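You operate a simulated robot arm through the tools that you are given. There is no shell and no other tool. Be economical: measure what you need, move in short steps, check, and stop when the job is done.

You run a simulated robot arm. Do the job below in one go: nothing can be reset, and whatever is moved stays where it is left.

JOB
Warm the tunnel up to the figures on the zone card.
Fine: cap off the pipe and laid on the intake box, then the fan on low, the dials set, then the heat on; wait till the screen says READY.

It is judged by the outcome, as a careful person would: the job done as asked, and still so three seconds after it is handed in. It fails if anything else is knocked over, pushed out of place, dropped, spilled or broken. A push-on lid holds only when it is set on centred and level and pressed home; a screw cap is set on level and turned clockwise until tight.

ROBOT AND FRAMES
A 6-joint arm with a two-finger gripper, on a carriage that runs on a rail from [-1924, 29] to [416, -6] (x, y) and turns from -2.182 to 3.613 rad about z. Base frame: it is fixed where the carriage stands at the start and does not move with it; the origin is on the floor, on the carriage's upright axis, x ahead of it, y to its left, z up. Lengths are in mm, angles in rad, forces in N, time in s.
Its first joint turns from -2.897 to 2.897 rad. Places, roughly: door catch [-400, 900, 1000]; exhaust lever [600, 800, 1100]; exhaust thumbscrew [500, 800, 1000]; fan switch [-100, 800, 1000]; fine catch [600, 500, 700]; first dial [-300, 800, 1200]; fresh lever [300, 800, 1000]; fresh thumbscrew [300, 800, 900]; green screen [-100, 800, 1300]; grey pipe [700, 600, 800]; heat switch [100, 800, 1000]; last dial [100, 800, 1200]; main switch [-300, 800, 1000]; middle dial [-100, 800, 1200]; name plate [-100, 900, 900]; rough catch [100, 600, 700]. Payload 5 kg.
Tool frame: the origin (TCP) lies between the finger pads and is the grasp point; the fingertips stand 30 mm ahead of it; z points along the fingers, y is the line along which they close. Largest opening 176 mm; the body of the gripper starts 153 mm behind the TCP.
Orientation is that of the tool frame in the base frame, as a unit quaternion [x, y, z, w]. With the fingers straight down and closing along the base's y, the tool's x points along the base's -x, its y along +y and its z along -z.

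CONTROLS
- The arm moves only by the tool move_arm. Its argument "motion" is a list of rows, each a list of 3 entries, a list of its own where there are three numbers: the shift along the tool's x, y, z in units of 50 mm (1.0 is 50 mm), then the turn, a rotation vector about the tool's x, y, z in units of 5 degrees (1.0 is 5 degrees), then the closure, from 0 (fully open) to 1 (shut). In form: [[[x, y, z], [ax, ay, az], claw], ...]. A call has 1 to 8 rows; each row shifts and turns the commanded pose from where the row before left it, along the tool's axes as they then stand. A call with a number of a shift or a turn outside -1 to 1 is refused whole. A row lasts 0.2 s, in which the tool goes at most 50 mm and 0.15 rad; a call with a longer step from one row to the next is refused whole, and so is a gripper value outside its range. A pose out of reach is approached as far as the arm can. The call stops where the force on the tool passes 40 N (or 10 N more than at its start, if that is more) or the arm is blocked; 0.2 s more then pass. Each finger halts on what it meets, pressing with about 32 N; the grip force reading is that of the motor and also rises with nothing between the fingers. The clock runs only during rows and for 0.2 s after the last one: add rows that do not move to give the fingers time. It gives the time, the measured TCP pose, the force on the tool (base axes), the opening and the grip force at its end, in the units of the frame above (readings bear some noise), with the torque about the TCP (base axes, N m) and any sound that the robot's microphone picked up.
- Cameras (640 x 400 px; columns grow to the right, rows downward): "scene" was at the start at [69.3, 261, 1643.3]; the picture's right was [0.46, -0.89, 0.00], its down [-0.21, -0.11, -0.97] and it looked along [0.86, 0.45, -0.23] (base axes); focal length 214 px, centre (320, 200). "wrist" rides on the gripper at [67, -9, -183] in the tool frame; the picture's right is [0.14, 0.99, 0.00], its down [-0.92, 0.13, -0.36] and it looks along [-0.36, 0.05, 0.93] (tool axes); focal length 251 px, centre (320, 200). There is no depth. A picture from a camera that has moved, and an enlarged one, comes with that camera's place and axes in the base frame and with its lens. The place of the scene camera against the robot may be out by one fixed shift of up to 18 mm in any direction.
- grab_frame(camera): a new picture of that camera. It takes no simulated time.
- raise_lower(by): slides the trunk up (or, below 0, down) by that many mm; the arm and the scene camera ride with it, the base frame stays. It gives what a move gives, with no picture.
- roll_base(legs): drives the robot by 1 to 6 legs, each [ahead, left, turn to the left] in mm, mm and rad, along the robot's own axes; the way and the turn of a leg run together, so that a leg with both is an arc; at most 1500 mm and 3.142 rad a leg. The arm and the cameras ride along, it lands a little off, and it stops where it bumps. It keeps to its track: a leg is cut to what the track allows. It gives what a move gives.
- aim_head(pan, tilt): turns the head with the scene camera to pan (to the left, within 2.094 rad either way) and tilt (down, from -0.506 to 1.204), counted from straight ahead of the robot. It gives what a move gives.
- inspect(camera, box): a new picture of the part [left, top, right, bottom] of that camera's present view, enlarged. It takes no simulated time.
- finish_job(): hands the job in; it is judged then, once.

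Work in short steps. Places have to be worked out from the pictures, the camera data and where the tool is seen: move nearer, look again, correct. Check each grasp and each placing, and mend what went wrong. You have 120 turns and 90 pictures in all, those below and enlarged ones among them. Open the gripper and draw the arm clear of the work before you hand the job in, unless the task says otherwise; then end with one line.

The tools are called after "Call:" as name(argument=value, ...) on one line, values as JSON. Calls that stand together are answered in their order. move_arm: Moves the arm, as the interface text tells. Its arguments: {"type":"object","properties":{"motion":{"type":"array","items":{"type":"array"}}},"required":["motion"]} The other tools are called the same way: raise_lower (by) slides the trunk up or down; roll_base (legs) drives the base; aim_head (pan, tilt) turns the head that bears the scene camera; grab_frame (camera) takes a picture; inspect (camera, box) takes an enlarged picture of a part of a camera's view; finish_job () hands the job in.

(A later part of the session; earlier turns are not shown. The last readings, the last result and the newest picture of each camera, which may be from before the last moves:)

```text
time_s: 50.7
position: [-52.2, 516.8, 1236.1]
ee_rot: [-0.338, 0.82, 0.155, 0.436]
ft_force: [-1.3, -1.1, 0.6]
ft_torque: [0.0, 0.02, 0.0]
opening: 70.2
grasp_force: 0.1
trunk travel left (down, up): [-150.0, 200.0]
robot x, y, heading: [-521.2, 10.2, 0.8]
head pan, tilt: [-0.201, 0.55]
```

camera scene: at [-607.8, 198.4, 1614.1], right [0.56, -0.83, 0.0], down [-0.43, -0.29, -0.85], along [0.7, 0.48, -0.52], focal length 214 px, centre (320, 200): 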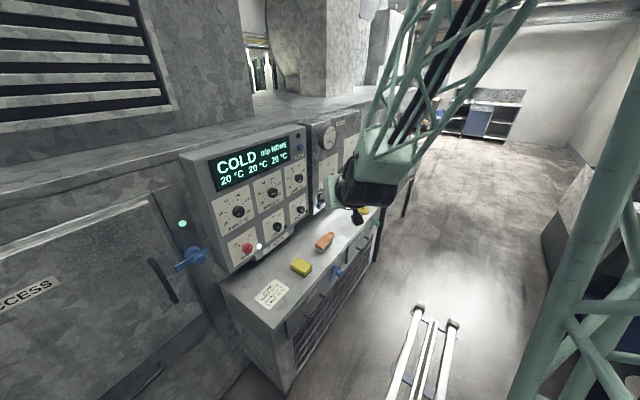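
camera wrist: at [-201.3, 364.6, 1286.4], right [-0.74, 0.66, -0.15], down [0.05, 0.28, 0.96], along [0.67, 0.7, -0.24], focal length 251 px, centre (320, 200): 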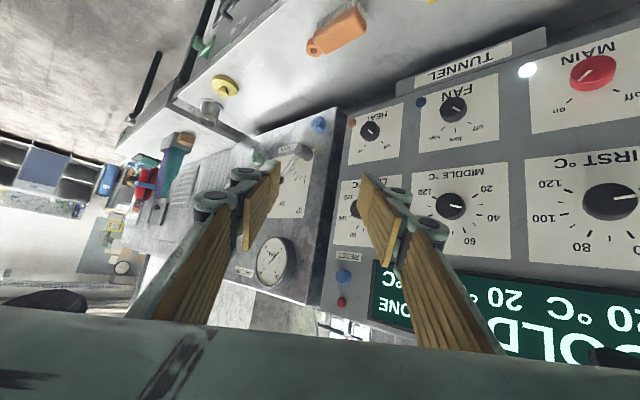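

The command follows the measured pose. I extend another 130 mm outward and then rotate.

Call:
move_arm(motion=[[[-0.43, 0.045, 0.61], [0, 0, 0], 0.6], [[-0.43, 0.045, 0.61], [0, 0, 0], 0.6], [[-0.43, 0.045, 0.61], [0, 0, 0], 0.6], [[0, 0, 0], [-0.91, -0.68, -0.24], 0.6], [[0, 0, 0], [-0.91, -0.68, -0.24], 0.6], [[0, 0, 0], [-0.91, -0.68, -0.24], 0.6], [[0, 0, 0], [-0.91, -0.68, -0.24], 0.6], [[0, 0, 0], [-0.91, -0.68, -0.24], 0.6]])

```text
time_s: 52.5
position: [25.2, 600.4, 1236.9]
ee_rot: [-0.339, 0.82, 0.156, 0.435]
ft_force: [-0.5, -0.4, -0.1]
ft_torque: [-0.02, 0.02, 0.0]
opening: 70.4
grasp_force: 0.1
out of reach, approached as far as the arm can: row 4, 5, 6, 7, 8
trunk travel left (down, up): [-150.0, 200.0]
robot x, y, heading: [-523.5, 9.0, 0.795]
head pan, tilt: [-0.201, 0.55]
```

Still refused; I probe single turns to find which direction is limited.

Call:
move_arm(motion=[[[0, 0, 0], [0, -1, 0], 0.6], [[0, 0, 0], [0, -1, 0], 0.6]])

Call:
move_arm(motion=[[[0, 0, 0], [-0.8, 0, -0.6], 0.6], [[0, 0, 0], [-0.8, 0, -0.6], 0.6]])

Call:
move_arm(motion=[[[0, 0, 0], [0.8, 0, 0.6], 0.6], [[0, 0, 0], [0.8, 0, 0.6], 0.6]])

```text
time_s: 53.1
position: [12.8, 611.4, 1242.7]
ee_rot: [-0.32, 0.781, 0.177, 0.507]
ft_force: [0.5, 0.0, 0.3]
ft_torque: [0.05, -0.01, 0.05]
opening: 70.5
grasp_force: 0.2
out of reach, approached as far as the arm can: row 1, 2
trunk travel left (down, up): [-150.0, 200.0]
robot x, y, heading: [-524.5, 10.6, 0.799]
head pan, tilt: [-0.201, 0.55]
```

```text
time_s: 53.7
position: [3.2, 619.4, 1244.4]
ee_rot: [-0.335, 0.777, 0.176, 0.504]
ft_force: [0.2, 0.2, 0.8]
ft_torque: [0.05, 0.06, 0.11]
opening: 70.4
grasp_force: 0.1
out of reach, approached as far as the arm can: row 1, 2
trunk travel left (down, up): [-150.0, 200.0]
robot x, y, heading: [-522.5, 8.7, 0.799]
head pan, tilt: [-0.201, 0.55]
```

```text
time_s: 54.3
position: [1.6, 620.7, 1243.8]
ee_rot: [-0.258, 0.803, 0.147, 0.517]
ft_force: [-0.6, 0.3, -0.8]
ft_torque: [-0.01, 0.02, 0.04]
opening: 70.2
grasp_force: 0.0
trunk travel left (down, up): [-150.0, 200.0]
robot x, y, heading: [-524.0, 4.9, 0.8]
head pan, tilt: [-0.201, 0.55]
```

Yaw to the left is the limited direction; I test whether it's simply the last wrist joint by rolling about tool z.

Call:
move_arm(motion=[[[0, 0, 0], [0, 0, -1], 0.6], [[0, 0, 0], [0, 0, -1], 0.6], [[0, 0, 0], [0, 0, -1], 0.6], [[0, 0, 0], [0, 0, -1], 0.6]])

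Call:
move_arm(motion=[[[0, 0, 0], [0, 0, 1], 0.6], [[0, 0, 0], [0, 0, 1], 0.6], [[0, 0, 0], [0, 0, 1], 0.6], [[0, 0, 0], [0, 0, 1], 0.6], [[0, 0, 0], [0, 0, 1], 0.6], [[0, 0, 0], [0, 0, 1], 0.6], [[0, 0, 0], [0, 0, 1], 0.6], [[0, 0, 0], [0, 0, 1], 0.6]])

```text
time_s: 55.3
position: [2.8, 620.7, 1244.5]
ee_rot: [-0.394, 0.746, 0.055, 0.535]
ft_force: [0.1, -0.2, 0.3]
ft_torque: [0.0, -0.04, -0.02]
opening: 70.2
grasp_force: 0.1
trunk travel left (down, up): [-150.0, 200.0]
robot x, y, heading: [-522.9, 8.7, 0.799]
head pan, tilt: [-0.201, 0.55]
```

```text
time_s: 57.1
position: [-3.4, 637.8, 1274.0]
ee_rot: [-0.115, 0.84, 0.223, 0.481]
ft_force: [0.2, 0.6, 0.3]
ft_torque: [-0.02, 0.0, 0.0]
opening: 70.6
grasp_force: 0.1
out of reach, approached as far as the arm can: row 7, 8
trunk travel left (down, up): [-150.0, 200.0]
robot x, y, heading: [-520.0, 9.2, 0.801]
head pan, tilt: [-0.201, 0.55]
```

The last wrist joint was near its limit in the + roll direction. I roll the tool about -160° (the gripper is symmetric; the camera comes out on top).

Call:
move_arm(motion=[[[0, 0, 0], [0, 0, -1], 0.6], [[0, 0, 0], [0, 0, -1], 0.6], [[0, 0, 0], [0, 0, -1], 0.6], [[0, 0, 0], [0, 0, -1], 0.6], [[0, 0, 0], [0, 0, -1], 0.6], [[0, 0, 0], [0, 0, -1], 0.6], [[0, 0, 0], [0, 0, -1], 0.6], [[0, 0, 0], [0, 0, -1], 0.6]])

Call:
move_arm(motion=[[[0, 0, 0], [0, 0, -1], 0.6], [[0, 0, 0], [0, 0, -1], 0.6], [[0, 0, 0], [0, 0, -1], 0.6], [[0, 0, 0], [0, 0, -1], 0.6], [[0, 0, 0], [0, 0, -1], 0.6], [[0, 0, 0], [0, 0, -1], 0.6], [[0, 0, 0], [0, 0, -1], 0.6], [[0, 0, 0], [0, 0, -1], 0.6]])

Call:
move_arm(motion=[[[0, 0, 0], [0, 0, -1], 0.6], [[0, 0, 0], [0, 0, -1], 0.6], [[0, 0, 0], [0, 0, -1], 0.6], [[0, 0, 0], [0, 0, -1], 0.6], [[0, 0, 0], [0, 0, -1], 0.6], [[0, 0, 0], [0, 0, -1], 0.6], [[0, 0, 0], [0, 0, -1], 0.6], [[0, 0, 0], [0, 0, -1], 0.6]])

Call:
move_arm(motion=[[[0, 0, 0], [0, 0, -1], 0.6], [[0, 0, 0], [0, 0, -1], 0.6], [[0, 0, 0], [0, 0, -1], 0.6], [[0, 0, 0], [0, 0, -1], 0.6], [[0, 0, 0], [0, 0, -1], 0.6], [[0, 0, 0], [0, 0, -1], 0.6], [[0, 0, 0], [0, 0, -1], 0.6], [[0, 0, 0], [0, 0, -1], 0.6]])

```text
time_s: 58.9
position: [-3.6, 638.0, 1276.6]
ee_rot: [-0.394, 0.746, 0.055, 0.534]
ft_force: [-0.2, 0.8, -0.4]
ft_torque: [-0.05, 0.0, 0.02]
opening: 70.4
grasp_force: 0.0
trunk travel left (down, up): [-150.0, 200.0]
robot x, y, heading: [-523.5, 7.0, 0.8]
head pan, tilt: [-0.201, 0.55]
```

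```text
time_s: 60.7
position: [-2.5, 636.5, 1273.4]
ee_rot: [0.625, -0.567, 0.132, -0.521]
ft_force: [0.1, 0.1, 0.7]
ft_torque: [0.0, 0.01, -0.02]
opening: 70.6
grasp_force: 0.1
trunk travel left (down, up): [-150.0, 200.0]
robot x, y, heading: [-522.7, 6.6, 0.797]
head pan, tilt: [-0.201, 0.55]
```

```text
time_s: 62.5
position: [-3.2, 637.5, 1275.6]
ee_rot: [0.781, -0.319, 0.301, -0.444]
ft_force: [0.9, 0.4, -0.4]
ft_torque: [0.01, 0.01, -0.01]
opening: 70.4
grasp_force: 0.0
trunk travel left (down, up): [-150.0, 200.0]
robot x, y, heading: [-525.5, 6.9, 0.801]
head pan, tilt: [-0.201, 0.55]
```

```text
time_s: 64.3
position: [-2.6, 635.4, 1274.6]
ee_rot: [0.843, -0.032, 0.435, -0.315]
ft_force: [0.7, 0.2, -0.8]
ft_torque: [-0.02, 0.0, 0.0]
opening: 70.5
grasp_force: 0.2
trunk travel left (down, up): [-150.0, 200.0]
robot x, y, heading: [-522.7, 6.1, 0.796]
head pan, tilt: [-0.201, 0.55]
```

Rolling works freely. Now I rotate to face the panel squarely (77° about a fixed tool axis).

Call:
move_arm(motion=[[[0, 0, 0], [0.946, 0.058, -0.72], 0.6], [[0, 0, 0], [0.946, 0.058, -0.72], 0.6], [[0, 0, 0], [0.946, 0.058, -0.72], 0.6], [[0, 0, 0], [0.946, 0.058, -0.72], 0.6], [[0, 0, 0], [0.946, 0.058, -0.72], 0.6], [[0, 0, 0], [0.946, 0.058, -0.72], 0.6], [[0, 0, 0], [0.946, 0.058, -0.72], 0.6]])

Call:
move_arm(motion=[[[0, 0, 0], [0.946, 0.058, -0.72], 0.6], [[0, 0, 0], [0.946, 0.058, -0.72], 0.6], [[0, 0, 0], [0.946, 0.058, -0.72], 0.6], [[0, 0, 0], [0.946, 0.058, -0.72], 0.6], [[0, 0, 0], [0.946, 0.058, -0.72], 0.6], [[0, 0, 0], [0.946, 0.058, -0.72], 0.6]])

Call:
grab_frame(camera="wrist")

Call:
grab_frame(camera="scene")

```text
time_s: 65.9
position: [-47.9, 670.5, 1286.9]
ee_rot: [0.771, 0.137, 0.5, -0.37]
ft_force: [1.0, -0.6, 0.1]
ft_torque: [0.03, 0.05, 0.14]
opening: 70.3
grasp_force: 0.2
out of reach, approached as far as the arm can: row 3, 4, 5, 6, 7
trunk travel left (down, up): [-150.0, 200.0]
robot x, y, heading: [-525.1, 8.1, 0.798]
head pan, tilt: [-0.201, 0.55]
```

```text
time_s: 67.3
position: [-125.8, 715.8, 1301.3]
ee_rot: [0.717, 0.233, 0.54, -0.375]
ft_force: [0.8, -0.4, 0.8]
ft_torque: [-0.02, 0.05, 0.15]
opening: 70.4
grasp_force: 0.0
out of reach, approached as far as the arm can: row 1, 2, 3, 4, 5, 6
trunk travel left (down, up): [-150.0, 200.0]
robot x, y, heading: [-521.9, 7.6, 0.803]
head pan, tilt: [-0.201, 0.55]
```

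```text
54 pictures are left
camera wrist: at [-222.7, 571.7, 1392.0], right [0.77, -0.61, -0.15], down [-0.41, -0.3, -0.86], along [0.49, 0.73, -0.48], focal length 251 px, centre (320, 200)
```

wrist: 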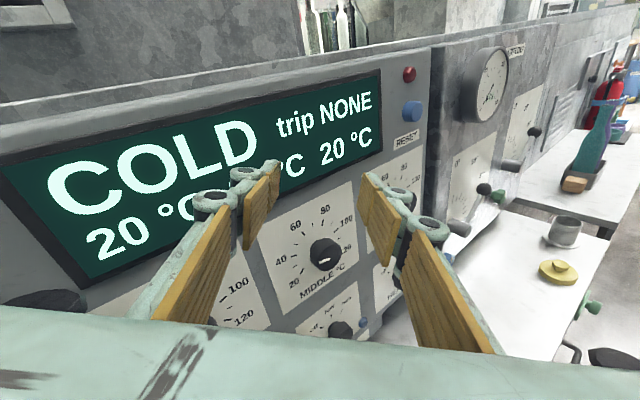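

```text
53 pictures are left
camera scene: at [-607.3, 198.0, 1614.2], right [0.56, -0.83, 0.0], down [-0.43, -0.29, -0.85], along [0.7, 0.48, -0.52], focal length 214 px, centre (320, 200)
```

scene: 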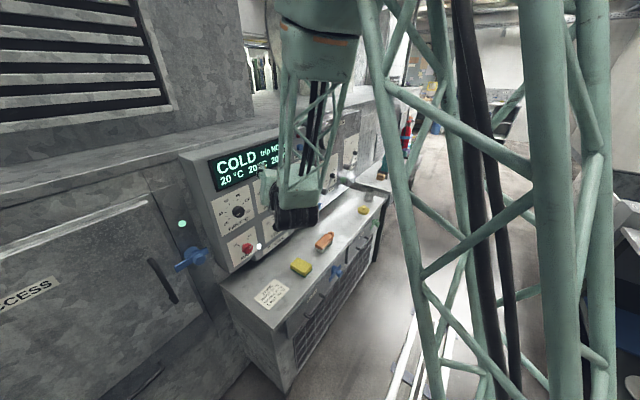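

Tool yaw left of the arm bearing is the real limit, so the robot must stand to the right of the knobs. I back away from the panel and drive to x≈300, heading ≈2.0.

Call:
move_arm(motion=[[[0, 0, -0.8], [0, 0, 0], 0.6], [[0, 0, -0.8], [0, 0, 0], 0.6], [[0, 0, -0.8], [0, 0, 0], 0.6]])

Call:
roll_base(legs=[[573, -590, 0], [0, 0, 1.2]])

Call:
grab_frame(camera="scene")

```text
time_s: 68.1
position: [-184.4, 665.1, 1341.2]
ee_rot: [0.717, 0.233, 0.54, -0.373]
ft_force: [1.3, 0.4, -0.7]
ft_torque: [0.08, 0.0, 0.03]
opening: 70.4
grasp_force: 0.0
out of reach, approached as far as the arm can: row 2, 3
trunk travel left (down, up): [-150.0, 200.0]
robot x, y, heading: [-526.2, 8.5, 0.795]
head pan, tilt: [-0.201, 0.55]
```

```text
time_s: 75.5
position: [-181.9, 553.1, 1340.4]
ee_rot: [-0.461, -0.597, -0.236, 0.613]
ft_force: [-0.3, -1.0, 0.2]
ft_torque: [0.02, 0.0, -0.04]
opening: 70.5
grasp_force: 0.1
trunk travel left (down, up): [-150.0, 200.0]
robot x, y, heading: [305.0, -7.7, 1.994]
head pan, tilt: [-0.201, 0.55]
```

```text
52 pictures are left
camera scene: at [110.5, -14.4, 1614.1], right [0.97, 0.22, 0.0], down [0.12, -0.51, -0.85], along [-0.19, 0.83, -0.52], focal length 214 px, centre (320, 200)
```

scene: 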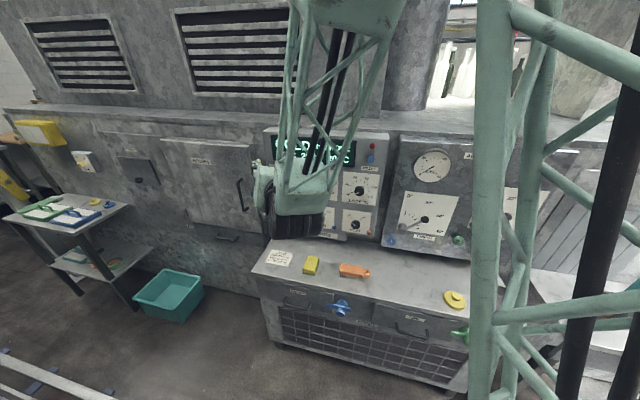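

Nothing disturbed. I rotate the tool to face +y (35°), now in the free direction.

Call:
move_arm(motion=[[[0, 0, 0], [-0.995, 0.405, -0.467], 0.6], [[0, 0, 0], [-0.995, 0.405, -0.467], 0.6], [[0, 0, 0], [-0.995, 0.405, -0.467], 0.6], [[0, 0, 0], [-0.995, 0.405, -0.467], 0.6], [[0, 0, 0], [-0.995, 0.405, -0.467], 0.6], [[0, 0, 0], [-0.995, 0.405, -0.467], 0.6]])

Call:
grab_frame(camera="wrist")

```text
time_s: 76.9
position: [-181.9, 550.8, 1340.3]
ee_rot: [0.5, 0.5, 0.5, -0.5]
ft_force: [0.4, -0.2, 0.0]
ft_torque: [0.0, 0.0, 0.05]
opening: 70.7
grasp_force: 0.0
trunk travel left (down, up): [-150.0, 200.0]
robot x, y, heading: [307.8, -1.3, 1.998]
head pan, tilt: [-0.201, 0.55]
```

```text
51 pictures are left
camera wrist: at [-191.1, 367.7, 1407.9], right [0.99, 0.0, 0.14], down [0.13, -0.36, -0.92], along [0.05, 0.93, -0.36], focal length 251 px, centre (320, 200)
```

wrist: 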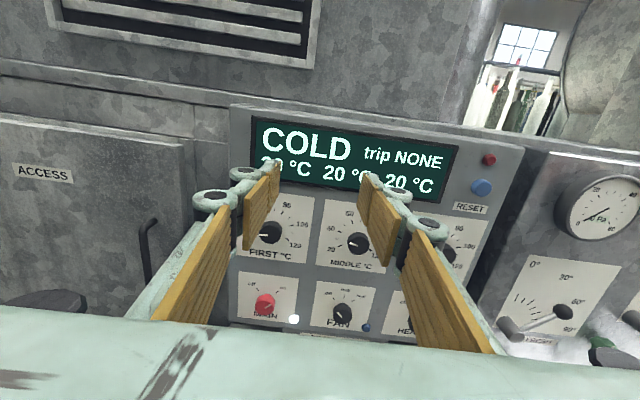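

The tool now faces the panel exactly (tool x up, y right, z into panel). FAN knob estimated near [-88, 770, 1011]. I move before it.

Call:
move_arm(motion=[[[-0.82, 0.235, 0.2], [0, 0, 0], 0.6], [[-0.82, 0.235, 0.2], [0, 0, 0], 0.6], [[-0.82, 0.235, 0.2], [0, 0, 0], 0.6], [[-0.82, 0.235, 0.2], [0, 0, 0], 0.6], [[-0.82, 0.235, 0.2], [0, 0, 0], 0.6], [[-0.82, 0.235, 0.2], [0, 0, 0], 0.6], [[-0.82, 0.235, 0.2], [0, 0, 0], 0.6], [[-0.82, 0.235, 0.2], [0, 0, 0], 0.6]])

Call:
grab_frame(camera="wrist")

```text
time_s: 78.7
position: [-87.9, 629.4, 1010.4]
ee_rot: [-0.5, -0.5, -0.499, 0.501]
ft_force: [0.1, -1.1, 0.9]
ft_torque: [-0.16, 0.01, 0.06]
opening: 70.2
grasp_force: 0.0
trunk travel left (down, up): [-150.0, 200.0]
robot x, y, heading: [308.6, -6.5, 2.0]
head pan, tilt: [-0.201, 0.55]
```

```text
50 pictures are left
camera wrist: at [-97.1, 446.4, 1078.4], right [0.99, 0.0, 0.14], down [0.13, -0.36, -0.92], along [0.05, 0.93, -0.36], focal length 251 px, centre (320, 200)
```

wrist: 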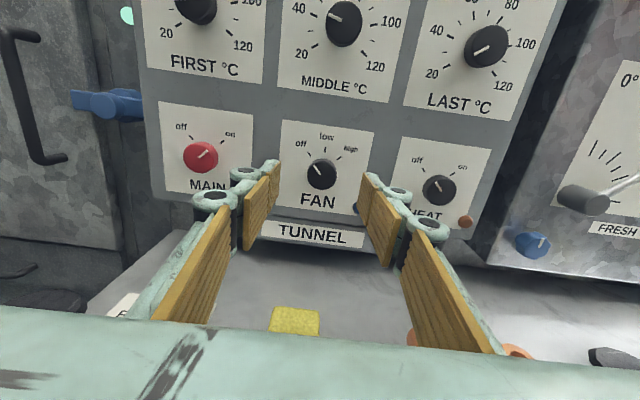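

Triangulating both views puts the FAN knob at about [-81, 800, 982]. I enlarge it to read the pointer and mark angles.

Call:
inspect(camera="wrist", box=[250, 110, 400, 210])

Call:
inspect(camera="wrist", box=[140, 0, 560, 240])

```text
4.00 times, centred on (325, 160) of wrist
camera zoom: at [-97.1, 446.4, 1078.4], right [0.99, 0.0, 0.14], down [0.13, -0.36, -0.92], along [0.05, 0.93, -0.36], focal length 1006 px, centre (300, 360)
```

zoom: 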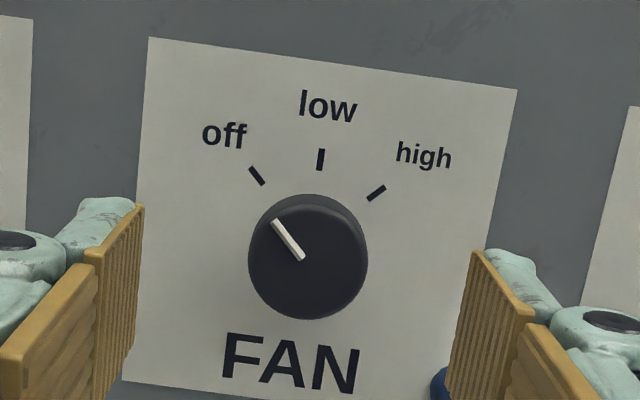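

```text
1.52 times, centred on (350, 120) of wrist
camera zoom: at [-97.1, 446.4, 1078.4], right [0.99, 0.0, 0.14], down [0.13, -0.36, -0.92], along [0.05, 0.93, -0.36], focal length 383 px, centre (274, 322)
```

zoom: 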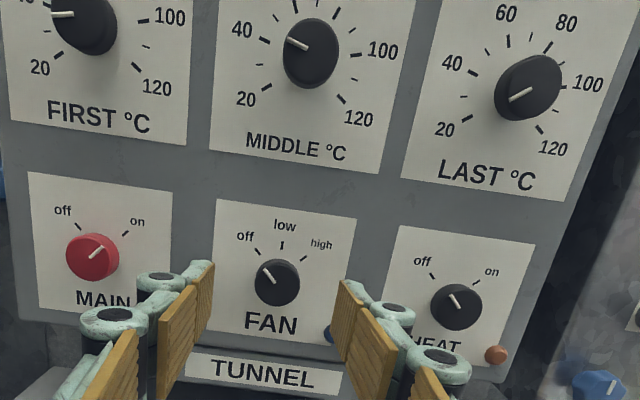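

Pointer is at "off" (-45°), "low" at top. I align with the knob at [-82, 980] and advance to y≈740.

Call:
move_arm(motion=[[[-0.6, 0.12, 0], [0, 0, 0], 0.6], [[0, 0, 0.7], [0, 0, 0], 0.6], [[0, 0, 0.8], [0, 0, 0], 0.6], [[0, 0, 0.7], [0, 0, 0], 0.6]])

Call:
grab_frame(camera="wrist")

```text
time_s: 79.7
position: [-80.5, 741.2, 982.0]
ee_rot: [0.5, 0.5, 0.5, -0.5]
ft_force: [0.0, 0.3, 0.1]
ft_torque: [-0.02, 0.01, -0.04]
opening: 70.6
grasp_force: 0.1
trunk travel left (down, up): [-150.0, 200.0]
robot x, y, heading: [310.5, -4.8, 1.997]
head pan, tilt: [-0.201, 0.55]
```

```text
47 pictures are left
camera wrist: at [-91.1, 558.2, 1049.8], right [0.99, 0.0, 0.14], down [0.13, -0.36, -0.92], along [0.05, 0.93, -0.36], focal length 251 px, centre (320, 200)
```

wrist: 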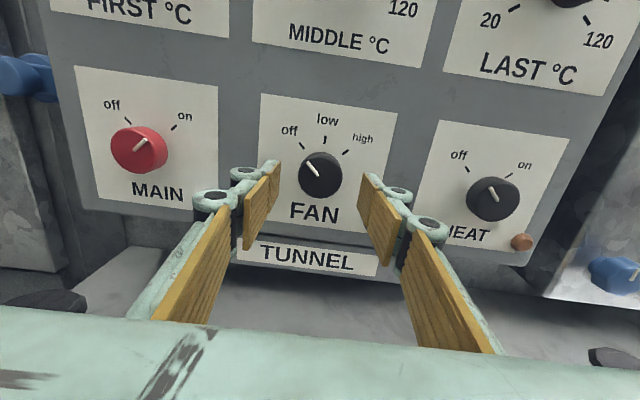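

Aligned. I advance 37 mm so the tips straddle the knob, then look.

Call:
move_arm(motion=[[[0, 0, 0.4], [0, 0, 0], 0.6], [[0, 0, 0.34], [0, 0, 0], 0.6], [[0, 0, 0], [0, 0, 0], 0.6]])

Call:
grab_frame(camera="wrist")

```text
time_s: 80.5
position: [-81.3, 777.7, 982.2]
ee_rot: [-0.5, -0.501, -0.499, 0.501]
ft_force: [-0.1, 0.2, 0.5]
ft_torque: [0.06, 0.0, 0.04]
opening: 70.7
grasp_force: 0.2
trunk travel left (down, up): [-150.0, 200.0]
robot x, y, heading: [304.8, -8.1, 2.001]
head pan, tilt: [-0.201, 0.55]
```

```text
46 pictures are left
camera wrist: at [-90.8, 594.8, 1049.2], right [0.99, 0.0, 0.14], down [0.13, -0.36, -0.92], along [0.05, 0.93, -0.36], focal length 251 px, centre (320, 200)
```

wrist: 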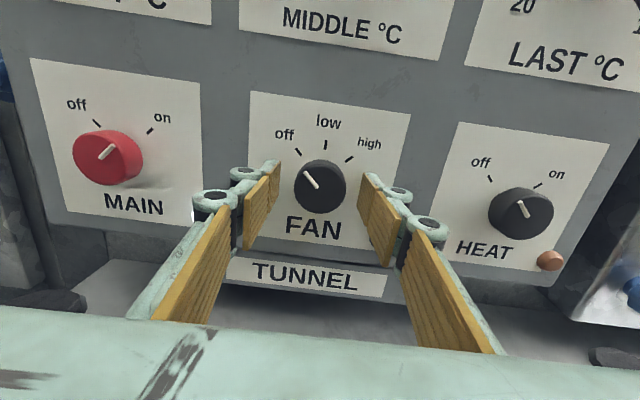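

The knob's face is near y≈805, just at the tips. I advance 18 mm more in small steps.

Call:
move_arm(motion=[[[0, 0, 0.12], [0, 0, 0], 0.6], [[0, 0, 0.12], [0, 0, 0], 0.6], [[0, 0, 0.12], [0, 0, 0], 0.6], [[0, 0, 0], [0, 0, 0], 0.6]])

Call:
grab_frame(camera="wrist")

```text
time_s: 81.1
position: [-73.6, 781.7, 981.5]
ee_rot: [0.501, 0.502, 0.501, -0.497]
ft_force: [30.7, -64.4, 9.3]
ft_torque: [0.2, -0.1, -3.1]
opening: 55.4
grasp_force: 33.4
trunk travel left (down, up): [-150.0, 200.0]
robot x, y, heading: [310.1, -3.2, 1.997]
head pan, tilt: [-0.201, 0.55]
stopped in row 2: the force on the tool passed its limit at 58 N (the readings are from after the stop); the commanded pose is now the measured one
```

```text
45 pictures are left
camera wrist: at [-85.2, 598.3, 1049.9], right [0.99, 0.0, 0.14], down [0.13, -0.37, -0.92], along [0.06, 0.93, -0.36], focal length 251 px, centre (320, 200)
```

wrist: 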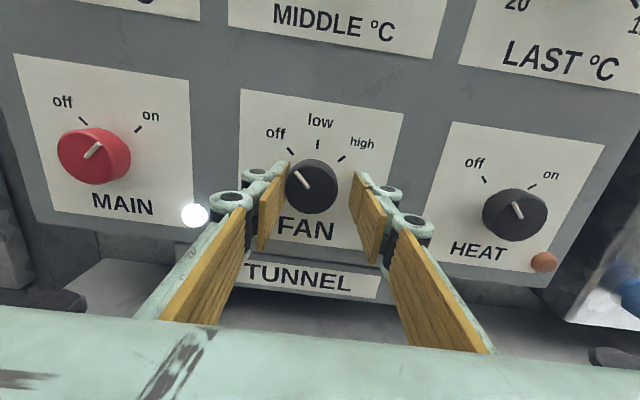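

The tips met the panel at y≈812, so the knob face is nearer than I thought (~790). I back off 5 mm, re-centre on x≈-81, z≈986, and close on the knob.

Call:
move_arm(motion=[[[0, 0, -0.12], [0, 0, 0], 0.6], [[0.08, -0.15, 0], [0, 0, 0], 0.6], [[0, 0, 0], [0, 0, 0], 0.6]])

Call:
move_arm(motion=[[[0, 0, 0], [0, 0, 0], 0.7], [[0, 0, 0], [0, 0, 0], 0.8], [[0, 0, 0], [0, 0, 0], 0.85], [[0, 0, 0], [0, 0, 0], 0.85]])

Call:
grab_frame(camera="wrist")

```text
time_s: 81.9
position: [-88.8, 780.1, 986.9]
ee_rot: [0.5, 0.502, 0.499, -0.499]
ft_force: [-0.1, 0.0, -0.1]
ft_torque: [-0.03, 0.01, 0.0]
opening: 70.3
grasp_force: 0.0
trunk travel left (down, up): [-150.0, 200.0]
robot x, y, heading: [303.6, -5.5, 1.995]
head pan, tilt: [-0.201, 0.55]
```

```text
time_s: 82.8
position: [-82.3, 780.2, 986.0]
ee_rot: [0.502, 0.5, 0.502, -0.496]
ft_force: [3.9, -5.6, 4.0]
ft_torque: [0.41, -0.01, -0.53]
opening: 40.3
grasp_force: 44.8
trunk travel left (down, up): [-150.0, 200.0]
robot x, y, heading: [306.9, -3.0, 1.991]
head pan, tilt: [-0.201, 0.55]
stopped in row 4: the force on the tool passed its limit at 40 N (the readings are from after the stop); the commanded pose is now the measured one
```

```text
44 pictures are left
camera wrist: at [-92.9, 597.1, 1053.2], right [0.99, -0.01, 0.14], down [0.13, -0.37, -0.92], along [0.06, 0.93, -0.36], focal length 251 px, centre (320, 200)
```

wrist: 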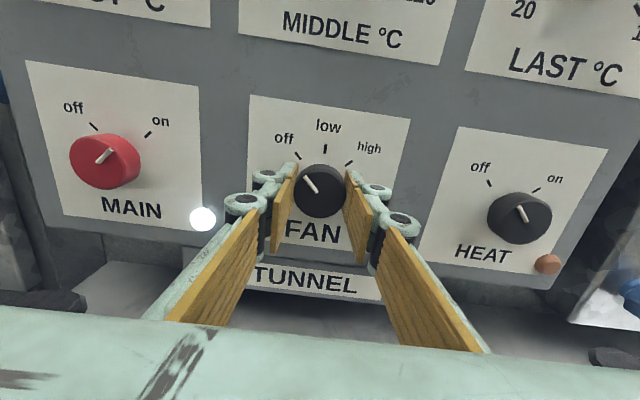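

Gripped the knob (40 mm). I turn it clockwise 40° first.

Call:
move_arm(motion=[[[0, 0, 0], [0, 0, 1], 0.85], [[0, 0, 0], [0, 0, 1], 0.85], [[0, 0, 0], [0, 0, 1], 0.85], [[0, 0, 0], [0, 0, 1], 0.85], [[0, 0, 0], [0, 0, 1], 0.85], [[0, 0, 0], [0, 0, 1], 0.85], [[0, 0, 0], [0, 0, 1], 0.85], [[0, 0, 0], [0, 0, 1], 0.85]])

Call:
grab_frame(camera="wrist")

```text
time_s: 84.6
position: [-81.9, 781.2, 985.8]
ee_rot: [0.643, 0.298, 0.302, -0.637]
ft_force: [17.8, -6.7, 10.3]
ft_torque: [0.36, 0.03, -0.41]
opening: 40.4
grasp_force: 44.8
trunk travel left (down, up): [-150.0, 200.0]
robot x, y, heading: [306.2, -6.8, 1.996]
head pan, tilt: [-0.201, 0.55]
```

```text
43 pictures are left
camera wrist: at [-47.4, 596.8, 1043.5], right [0.85, -0.01, -0.53], down [-0.5, -0.36, -0.79], along [-0.19, 0.93, -0.31], focal length 251 px, centre (320, 200)
```

wrist: 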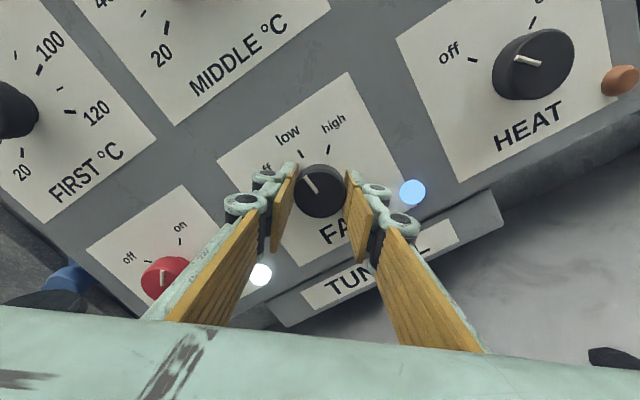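

The blue fan lamp is lit and the pointer is near "low". One more 5° and release, backing off.

Call:
move_arm(motion=[[[0, 0, 0], [0, 0, 1], 0.85], [[0, 0, 0], [0, 0, 0], 0.7], [[0, 0, 0], [0, 0, 0], 0.6], [[0, 0, 0], [0, 0, 0], 0.6], [[0, 0, -0.6], [0, 0, 0], 0.6], [[0, 0, -0.6], [0, 0, 0], 0.6], [[0, 0, -0.6], [0, 0, 0], 0.6]])

Call:
grab_frame(camera="wrist")

```text
time_s: 86.2
position: [-83.5, 689.4, 984.0]
ee_rot: [0.655, 0.271, 0.273, -0.65]
ft_force: [0.2, 0.7, -0.2]
ft_torque: [0.03, -0.01, 0.02]
opening: 70.5
grasp_force: 0.0
trunk travel left (down, up): [-150.0, 200.0]
robot x, y, heading: [305.3, -3.9, 1.992]
head pan, tilt: [-0.201, 0.55]
```

```text
42 pictures are left
camera wrist: at [-45.4, 506.5, 1040.2], right [0.8, -0.01, -0.6], down [-0.56, -0.36, -0.74], along [-0.21, 0.93, -0.3], focal length 251 px, centre (320, 200)
```

wrist: 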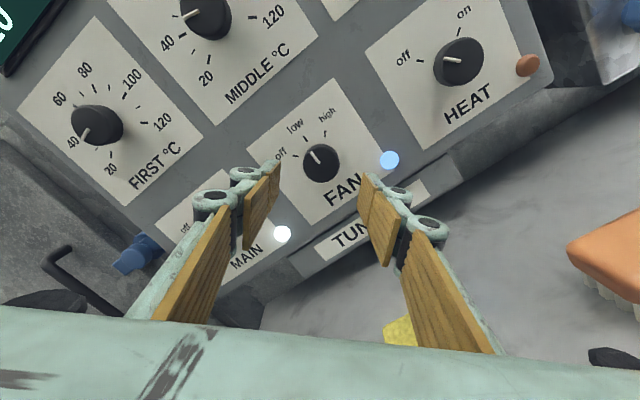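

Fan is on low. I roll the tool back to level and move up and out to view the dials.

Call:
move_arm(motion=[[[0, 0, -0.6], [0, 0, -1], 0.6], [[0, 0, -0.6], [0, 0, -1], 0.6], [[0, 0, 0], [0, 0, -1], 0.6], [[0, 0, 0], [0, 0, -1], 0.6], [[0, 0, 0], [0, 0, -1], 0.6], [[0, 0, 0], [0, 0, -1], 0.6], [[0, 0, 0], [0, 0, -1], 0.6], [[0, 0, 0], [0, 0, -1], 0.6]])

Call:
move_arm(motion=[[[0, 0, 0], [0, 0, -1], 0.6], [[0.9, 0, 0], [0, 0, 0], 0.6], [[0.9, 0, 0], [0, 0, 0], 0.6], [[0.9, 0, 0], [0, 0, 0], 0.6], [[0.9, 0, 0], [0, 0, 0], 0.6], [[0, 0, 0], [0, 0, 0], 0.6]])

Call:
grab_frame(camera="wrist")

```text
time_s: 88.0
position: [-84.0, 630.6, 986.3]
ee_rot: [0.523, 0.479, 0.479, -0.518]
ft_force: [-0.2, 0.1, -0.1]
ft_torque: [0.01, 0.01, -0.01]
opening: 70.3
grasp_force: 0.0
trunk travel left (down, up): [-150.0, 200.0]
robot x, y, heading: [308.4, -2.4, 1.998]
head pan, tilt: [-0.201, 0.55]
```

```text
time_s: 89.4
position: [-83.8, 631.4, 1167.0]
ee_rot: [0.502, 0.501, 0.501, -0.496]
ft_force: [-0.3, -0.9, 2.4]
ft_torque: [-0.14, 0.02, 0.12]
opening: 70.4
grasp_force: 0.1
trunk travel left (down, up): [-150.0, 200.0]
robot x, y, heading: [306.7, -3.3, 1.998]
head pan, tilt: [-0.201, 0.55]
```

```text
41 pictures are left
camera wrist: at [-94.7, 448.4, 1235.4], right [0.99, 0.0, 0.14], down [0.13, -0.37, -0.92], along [0.06, 0.93, -0.36], focal length 251 px, centre (320, 200)
```

wrist: 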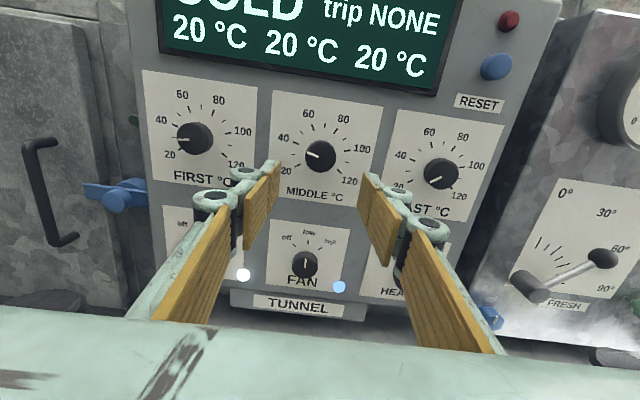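

Fan lamp on, pointer straight up. I enlarge the three dials.

Call:
inspect(camera="wrist", box=[135, 60, 265, 190])

Call:
inspect(camera="wrist", box=[262, 80, 392, 210])

Call:
inspect(camera="wrist", box=[375, 95, 505, 225])

```text
3.08 times, centred on (200, 125) of wrist
camera zoom: at [-94.7, 448.4, 1235.4], right [0.99, 0.0, 0.14], down [0.13, -0.37, -0.92], along [0.06, 0.93, -0.36], focal length 774 px, centre (689, 431)
```

zoom: 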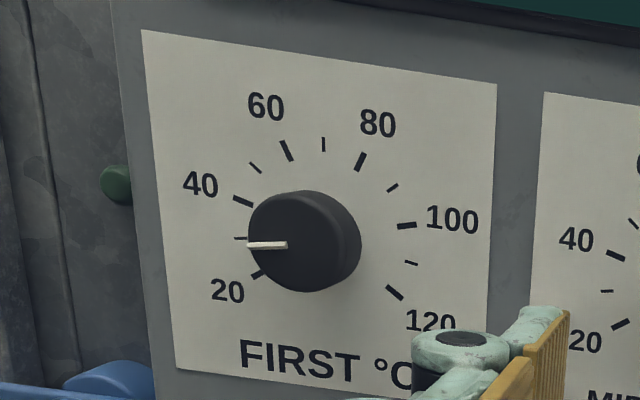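

```text
3.08 times, centred on (327, 145) of wrist
camera zoom: at [-94.7, 448.4, 1235.4], right [0.99, 0.0, 0.14], down [0.13, -0.37, -0.92], along [0.06, 0.93, -0.36], focal length 774 px, centre (298, 369)
```

zoom: 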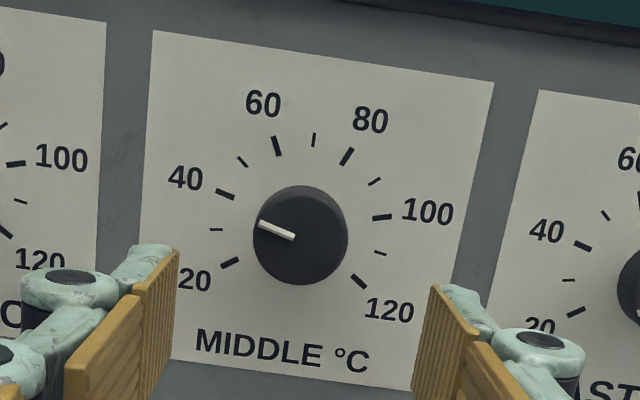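

```text
3.08 times, centred on (440, 160) of wrist
camera zoom: at [-94.7, 448.4, 1235.4], right [0.99, 0.0, 0.14], down [0.13, -0.37, -0.92], along [0.06, 0.93, -0.36], focal length 774 px, centre (-49, 323)
```

zoom: 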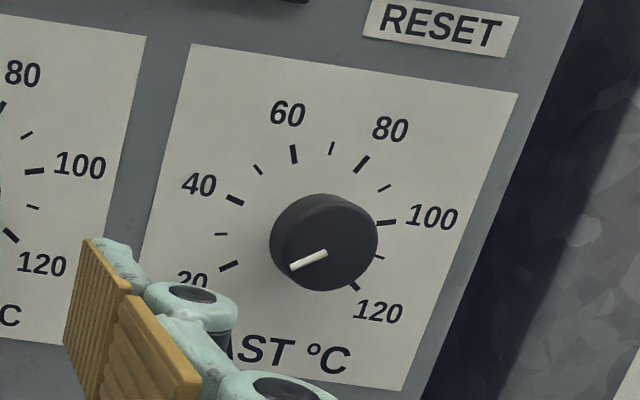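

FIRST reads ≈34, MIDDLE ≈43, LAST ≈24; scale about 2.7° per °C. I go to FIRST at [-252, 1166] and approach to y≈765.

Call:
move_arm(motion=[[[0, -0.85, 0], [0, 0, 0], 0.6], [[0, -0.85, 0], [0, 0, 0], 0.6], [[0, -0.85, 0], [0, 0, 0], 0.6], [[0, -0.82, 0], [0, 0, 0], 0.6], [[0, 0, 0.9], [0, 0, 0], 0.6], [[0, 0, 0.9], [0, 0, 0], 0.6], [[0, 0, 0.8], [0, 0, 0], 0.6], [[0, 0, 0], [0, 0, 0], 0.6]])

Call:
grab_frame(camera="wrist")

```text
time_s: 91.2
position: [-251.7, 762.8, 1163.0]
ee_rot: [0.501, 0.501, 0.5, -0.497]
ft_force: [0.1, 1.4, -0.3]
ft_torque: [0.12, 0.02, 0.09]
opening: 70.6
grasp_force: 0.1
trunk travel left (down, up): [-150.0, 200.0]
robot x, y, heading: [306.8, -7.9, 1.994]
head pan, tilt: [-0.201, 0.55]
```

```text
37 pictures are left
camera wrist: at [-263.2, 579.0, 1230.5], right [0.99, -0.01, 0.14], down [0.13, -0.37, -0.92], along [0.06, 0.93, -0.36], focal length 251 px, centre (320, 200)
```

wrist: 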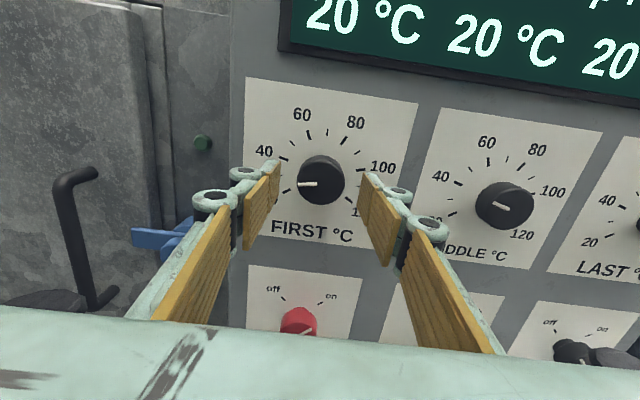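

Centred. I advance 15 mm, raise 3 mm, and close.

Call:
move_arm(motion=[[[0.06, 0, 0.15], [0, 0, 0], 0.6], [[0, 0, 0.15], [0, 0, 0], 0.6], [[0, 0, 0], [0, 0, 0], 0.7], [[0, 0, 0], [0, 0, 0], 0.8], [[0, 0, 0], [0, 0, 0], 0.82], [[0, 0, 0], [0, 0, 0], 0.82]])

Call:
inspect(camera="wrist", box=[240, 80, 400, 240])

```text
time_s: 92.6
position: [-251.4, 777.9, 1167.4]
ee_rot: [0.502, 0.5, 0.501, -0.496]
ft_force: [6.0, -4.8, 0.0]
ft_torque: [0.03, -0.01, -0.15]
opening: 40.5
grasp_force: 44.9
trunk travel left (down, up): [-150.0, 200.0]
robot x, y, heading: [305.8, -5.9, 1.998]
head pan, tilt: [-0.201, 0.55]
```

```text
2.50 times, centred on (320, 160) of wrist
camera zoom: at [-262.7, 594.0, 1234.8], right [0.99, -0.01, 0.14], down [0.13, -0.37, -0.92], along [0.06, 0.93, -0.36], focal length 629 px, centre (320, 300)
```

zoom: 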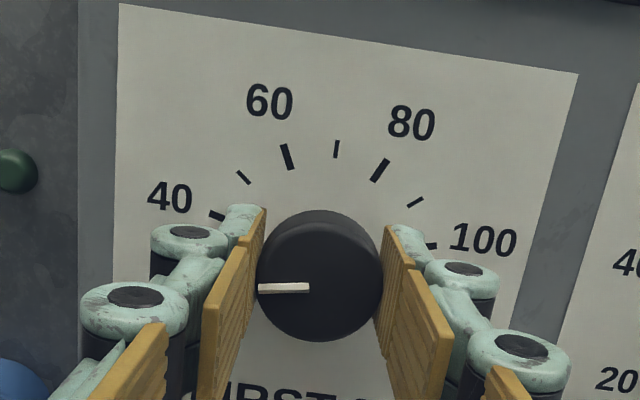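

Gripped; pointer's true angle ≈ -98° (≈34°C); 60°C is at ≈ -27°, so about 71° clockwise. I turn 65° first.

Call:
move_arm(motion=[[[0, 0, 0], [0, 0, 1], 0.82], [[0, 0, 0], [0, 0, 1], 0.82], [[0, 0, 0], [0, 0, 1], 0.82], [[0, 0, 0], [0, 0, 1], 0.82], [[0, 0, 0], [0, 0, 1], 0.82], [[0, 0, 0], [0, 0, 1], 0.82], [[0, 0, 0], [0, 0, 1], 0.82], [[0, 0, 0], [0, 0, 1], 0.82]])

Call:
move_arm(motion=[[[0, 0, 0], [0, 0, 1], 0.82], [[0, 0, 0], [0, 0, 1], 0.82], [[0, 0, 0], [0, 0, 1], 0.82], [[0, 0, 0], [0, 0, 1], 0.82], [[0, 0, 0], [0, 0, 1], 0.82], [[0, 0, 0], [0, 0, 0], 0.82]])

Call:
inspect(camera="wrist", box=[220, 80, 420, 240])

```text
time_s: 94.4
position: [-250.6, 777.7, 1166.4]
ee_rot: [0.643, 0.299, 0.3, -0.638]
ft_force: [23.1, -18.4, -13.8]
ft_torque: [-0.25, -0.06, -0.64]
opening: 40.5
grasp_force: 45.1
trunk travel left (down, up): [-150.0, 200.0]
robot x, y, heading: [310.6, -8.6, 2.0]
head pan, tilt: [-0.201, 0.55]
```

```text
time_s: 95.2
position: [-250.4, 776.9, 1166.4]
ee_rot: [0.676, 0.217, 0.221, -0.669]
ft_force: [5.7, -6.4, 0.0]
ft_torque: [0.21, -0.01, -0.53]
opening: 40.5
grasp_force: 45.6
trunk travel left (down, up): [-150.0, 200.0]
robot x, y, heading: [306.2, -6.5, 1.994]
head pan, tilt: [-0.201, 0.55]
stopped in row 4: the force on the tool passed its limit at 43 N (the readings are from after the stop); the commanded pose is now the measured one
```

```text
2.50 times, centred on (320, 160) of wrist
camera zoom: at [-203.5, 593.7, 1214.5], right [0.69, -0.01, -0.72], down [-0.67, -0.36, -0.64], along [-0.25, 0.93, -0.26], focal length 629 px, centre (320, 300)
```

zoom: 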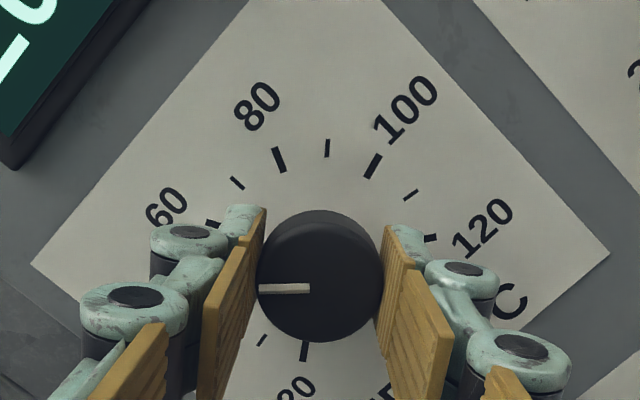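

It turned 54° without slipping; pointer now ≈55. I add 13° more.

Call:
move_arm(motion=[[[0, 0, 0], [0, 0, 0.7], 0.82], [[0, 0, 0], [0, 0, 0.7], 0.82], [[0, 0, 0], [0, 0, 0.6], 0.82], [[0, 0, 0], [0, 0, 0.6], 0.82], [[0, 0, 0], [0, 0, 0], 0.82]])

Call:
move_arm(motion=[[[0, 0, 0], [0, 0, 0], 0.7], [[0, 0, 0], [0, 0, 0], 0.6], [[0, 0, 0], [0, 0, 0], 0.6], [[0, 0, -0.6], [0, 0, 0], 0.6], [[0, 0, -0.8], [0, 0, 0], 0.6]])

Call:
inspect(camera="wrist", box=[240, 100, 400, 240])

```text
time_s: 96.4
position: [-250.7, 776.9, 1166.3]
ee_rot: [0.696, 0.138, 0.143, -0.69]
ft_force: [13.3, -13.7, -3.7]
ft_torque: [-0.15, -0.06, -0.4]
opening: 40.7
grasp_force: 45.6
trunk travel left (down, up): [-150.0, 200.0]
robot x, y, heading: [308.2, -2.4, 2.002]
head pan, tilt: [-0.201, 0.55]
```

```text
time_s: 97.6
position: [-251.2, 708.2, 1167.1]
ee_rot: [0.697, 0.138, 0.142, -0.69]
ft_force: [0.5, 0.1, 0.1]
ft_torque: [0.06, 0.01, 0.0]
opening: 70.4
grasp_force: 0.1
trunk travel left (down, up): [-150.0, 200.0]
robot x, y, heading: [305.2, -6.8, 2.0]
head pan, tilt: [-0.201, 0.55]
```

```text
2.86 times, centred on (320, 170) of wrist
camera zoom: at [-194.9, 523.5, 1203.0], right [0.51, -0.01, -0.86], down [-0.8, -0.36, -0.48], along [-0.3, 0.93, -0.19], focal length 718 px, centre (320, 286)
```

zoom: 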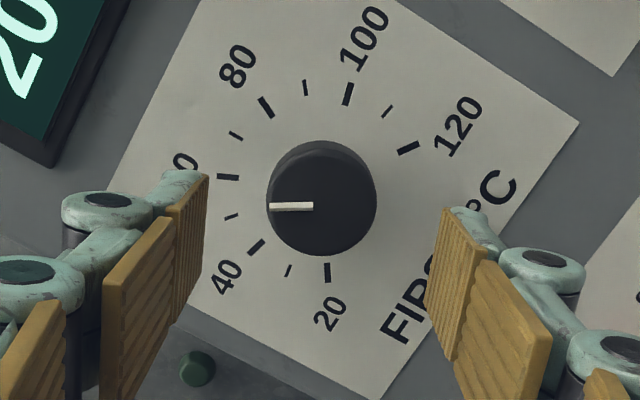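

Fitted scale is 25.4° per 10°C; pointer reads ≈59. I regrip and nudge it +2.5°.

Call:
move_arm(motion=[[[0, 0, 0.8], [0, 0, 0], 0.6], [[0, 0, 0.58], [0, 0, 0], 0.6], [[0, 0, 0], [0, 0, 0], 0.75], [[0, 0, 0], [0, 0, 0], 0.82], [[0, 0, 0], [0, 0, 0], 0.82], [[0, 0, 0], [0, 0, 0.55], 0.82], [[0, 0, 0], [0, 0, 0], 0.82]])

Call:
move_arm(motion=[[[0, 0, 0], [0, 0, 0], 0.7], [[0, 0, 0], [0, 0, 0], 0.6], [[0, 0, 0], [0, 0, 0], 0.6], [[0, 0, -0.6], [0, 0, 0], 0.6], [[0, 0, -0.8], [0, 0, 0], 0.6], [[0, 0, -0.8], [0, 0, 0], 0.6]])

Call:
inspect(camera="wrist", box=[240, 80, 400, 220])

```text
time_s: 99.2
position: [-251.0, 774.9, 1164.9]
ee_rot: [0.699, 0.122, 0.126, -0.693]
ft_force: [7.2, -17.1, -3.1]
ft_torque: [-0.48, 0.0, -0.13]
opening: 40.6
grasp_force: 44.9
trunk travel left (down, up): [-150.0, 200.0]
robot x, y, heading: [308.2, -3.1, 1.996]
head pan, tilt: [-0.201, 0.55]
```

```text
time_s: 100.6
position: [-252.1, 665.7, 1166.2]
ee_rot: [0.7, 0.122, 0.126, -0.693]
ft_force: [0.9, 0.6, 0.2]
ft_torque: [-0.01, 0.02, 0.02]
opening: 70.7
grasp_force: 0.1
trunk travel left (down, up): [-150.0, 200.0]
robot x, y, heading: [309.2, -3.2, 1.998]
head pan, tilt: [-0.201, 0.55]
```

```text
2.86 times, centred on (320, 150) of wrist
camera zoom: at [-194.3, 481.2, 1199.6], right [0.47, -0.01, -0.88], down [-0.82, -0.36, -0.44], along [-0.31, 0.93, -0.18], focal length 718 px, centre (320, 343)
```

zoom: 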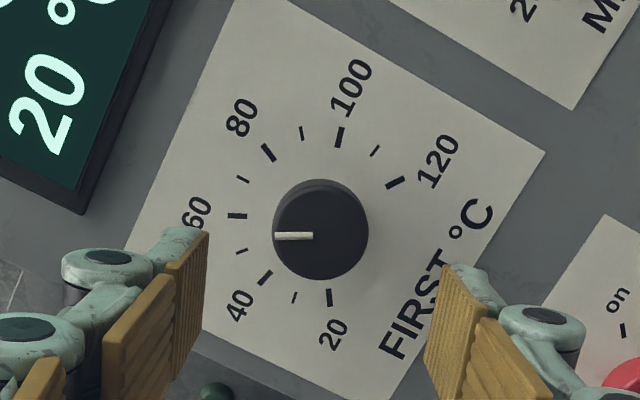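

FIRST ≈59.5, good. I roll back level and move to MIDDLE at [-82, 1166].

Call:
move_arm(motion=[[[0, 0, 0], [0, 0, -1], 0.6], [[0, 0, 0], [0, 0, -1], 0.6], [[0, 0, 0], [0, 0, -1], 0.6], [[0, 0, 0], [0, 0, -1], 0.6], [[0, 0, 0], [0, 0, -1], 0.6], [[0, 0, 0], [0, 0, -1], 0.6], [[0, 0, 0], [0, 0, -1], 0.6], [[0, 0, 0], [0, 0, -1], 0.6]])

Call:
move_arm(motion=[[[0, 0, 0], [0, 0, -1], 0.6], [[0, 0, 0], [0, 0, -1], 0.6], [[0, 0, 0], [0, 0, -1], 0.6], [[0, 0, 0], [0, 0, -1], 0.6], [[0, 0, 0], [0, 0, -1], 0.6], [[0, 0, 0], [0, 0, -1], 0.6], [[0, 0.85, 0], [0, 0, 0], 0.6], [[0, 0.85, 0], [0, 0, 0], 0.6]])

Call:
move_arm(motion=[[[0, 0.85, 0], [0, 0, 0], 0.6], [[0, 0.85, 0], [0, 0, 0], 0.6], [[0, 0, 0.9], [0, 0, 0], 0.6], [[0, 0, 0.9], [0, 0, 0], 0.6], [[0, 0, 0], [0, 0, 0], 0.6]])

Call:
grab_frame(camera="wrist")

```text
time_s: 102.4
position: [-252.6, 666.8, 1166.7]
ee_rot: [0.615, 0.355, 0.356, -0.608]
ft_force: [0.0, -1.1, -0.3]
ft_torque: [0.0, -0.01, -0.03]
opening: 70.5
grasp_force: 0.2
trunk travel left (down, up): [-150.0, 200.0]
robot x, y, heading: [308.4, -4.9, 1.994]
head pan, tilt: [-0.201, 0.55]
```

```text
time_s: 104.2
position: [-166.7, 663.5, 1166.0]
ee_rot: [0.503, 0.501, 0.501, -0.495]
ft_force: [-0.4, -0.5, 0.7]
ft_torque: [0.06, -0.03, -0.08]
opening: 70.2
grasp_force: 0.0
trunk travel left (down, up): [-150.0, 200.0]
robot x, y, heading: [307.9, -5.0, 1.996]
head pan, tilt: [-0.201, 0.55]
```

```text
time_s: 105.4
position: [-80.8, 754.7, 1165.5]
ee_rot: [0.503, 0.5, 0.501, -0.496]
ft_force: [-0.5, 0.9, -1.0]
ft_torque: [0.11, 0.0, 0.06]
opening: 70.6
grasp_force: 0.1
trunk travel left (down, up): [-150.0, 200.0]
robot x, y, heading: [308.7, -7.0, 1.999]
head pan, tilt: [-0.201, 0.55]
```

```text
32 pictures are left
camera wrist: at [-91.8, 572.6, 1234.2], right [0.99, -0.01, 0.14], down [0.13, -0.37, -0.92], along [0.06, 0.93, -0.37], focal length 251 px, centre (320, 200)
```

wrist: 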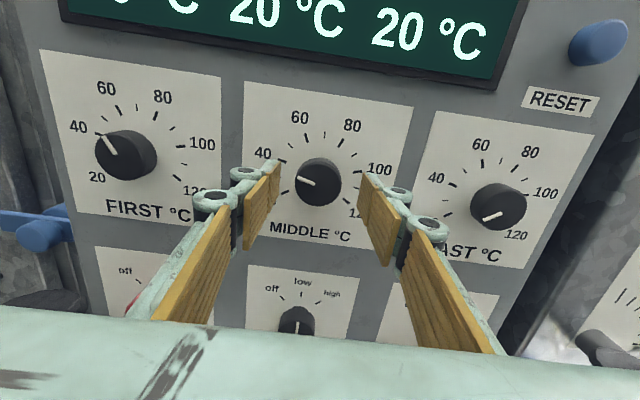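

Well centred. I advance 22 mm and grip MIDDLE, then turn in stages.

Call:
move_arm(motion=[[[0, -0.03, 0.22], [0, 0, 0], 0.6], [[0, 0, 0.22], [0, 0, 0], 0.6], [[0, 0, 0], [0, 0, 0], 0.7], [[0, 0, 0], [0, 0, 0], 0.8], [[0, 0, 0], [0, 0, 0], 0.82], [[0, 0, 0], [0, 0, 0], 0.82]])

Call:
move_arm(motion=[[[0, 0, 0], [0, 0, 1], 0.82], [[0, 0, 0], [0, 0, 1], 0.82], [[0, 0, 0], [0, 0, 1], 0.82], [[0, 0, 0], [0, 0, 1], 0.82], [[0, 0, 0], [0, 0, 1], 0.82], [[0, 0, 0], [0, 0, 1], 0.82], [[0, 0, 0], [0, 0, 1], 0.82], [[0, 0, 0], [0, 0, 1], 0.82]])

Call:
move_arm(motion=[[[0, 0, 0], [0, 0, 1], 0.82], [[0, 0, 0], [0, 0, 1], 0.82], [[0, 0, 0], [0, 0, 1], 0.82], [[0, 0, 0], [0, 0, 1], 0.82], [[0, 0, 0], [0, 0, 1], 0.82], [[0, 0, 0], [0, 0, 1], 0.82], [[0, 0, 0], [0, 0, 1], 0.82], [[0, 0, 0], [0, 0, 1], 0.82]])

```text
time_s: 106.8
position: [-81.9, 777.4, 1167.0]
ee_rot: [0.503, 0.501, 0.501, -0.495]
ft_force: [3.9, -5.4, 0.4]
ft_torque: [0.05, 0.0, -0.09]
opening: 40.7
grasp_force: 45.9
trunk travel left (down, up): [-150.0, 200.0]
robot x, y, heading: [306.4, -3.2, 1.999]
head pan, tilt: [-0.201, 0.55]
```

```text
time_s: 108.6
position: [-81.5, 777.5, 1166.0]
ee_rot: [0.644, 0.298, 0.3, -0.638]
ft_force: [20.4, -12.4, -4.0]
ft_torque: [-0.16, -0.06, -0.47]
opening: 40.4
grasp_force: 45.0
trunk travel left (down, up): [-150.0, 200.0]
robot x, y, heading: [306.9, -4.3, 1.995]
head pan, tilt: [-0.201, 0.55]
```

```text
time_s: 110.0
position: [-80.4, 777.0, 1165.4]
ee_rot: [0.698, 0.133, 0.139, -0.69]
ft_force: [3.5, -6.5, -1.8]
ft_torque: [0.18, 0.0, -0.76]
opening: 40.2
grasp_force: 44.9
trunk travel left (down, up): [-150.0, 200.0]
robot x, y, heading: [307.3, -5.7, 1.996]
head pan, tilt: [-0.201, 0.55]
stopped in row 6: the force on the tool passed its limit at 41 N (the readings are from after the stop); the commanded pose is now the measured one
```

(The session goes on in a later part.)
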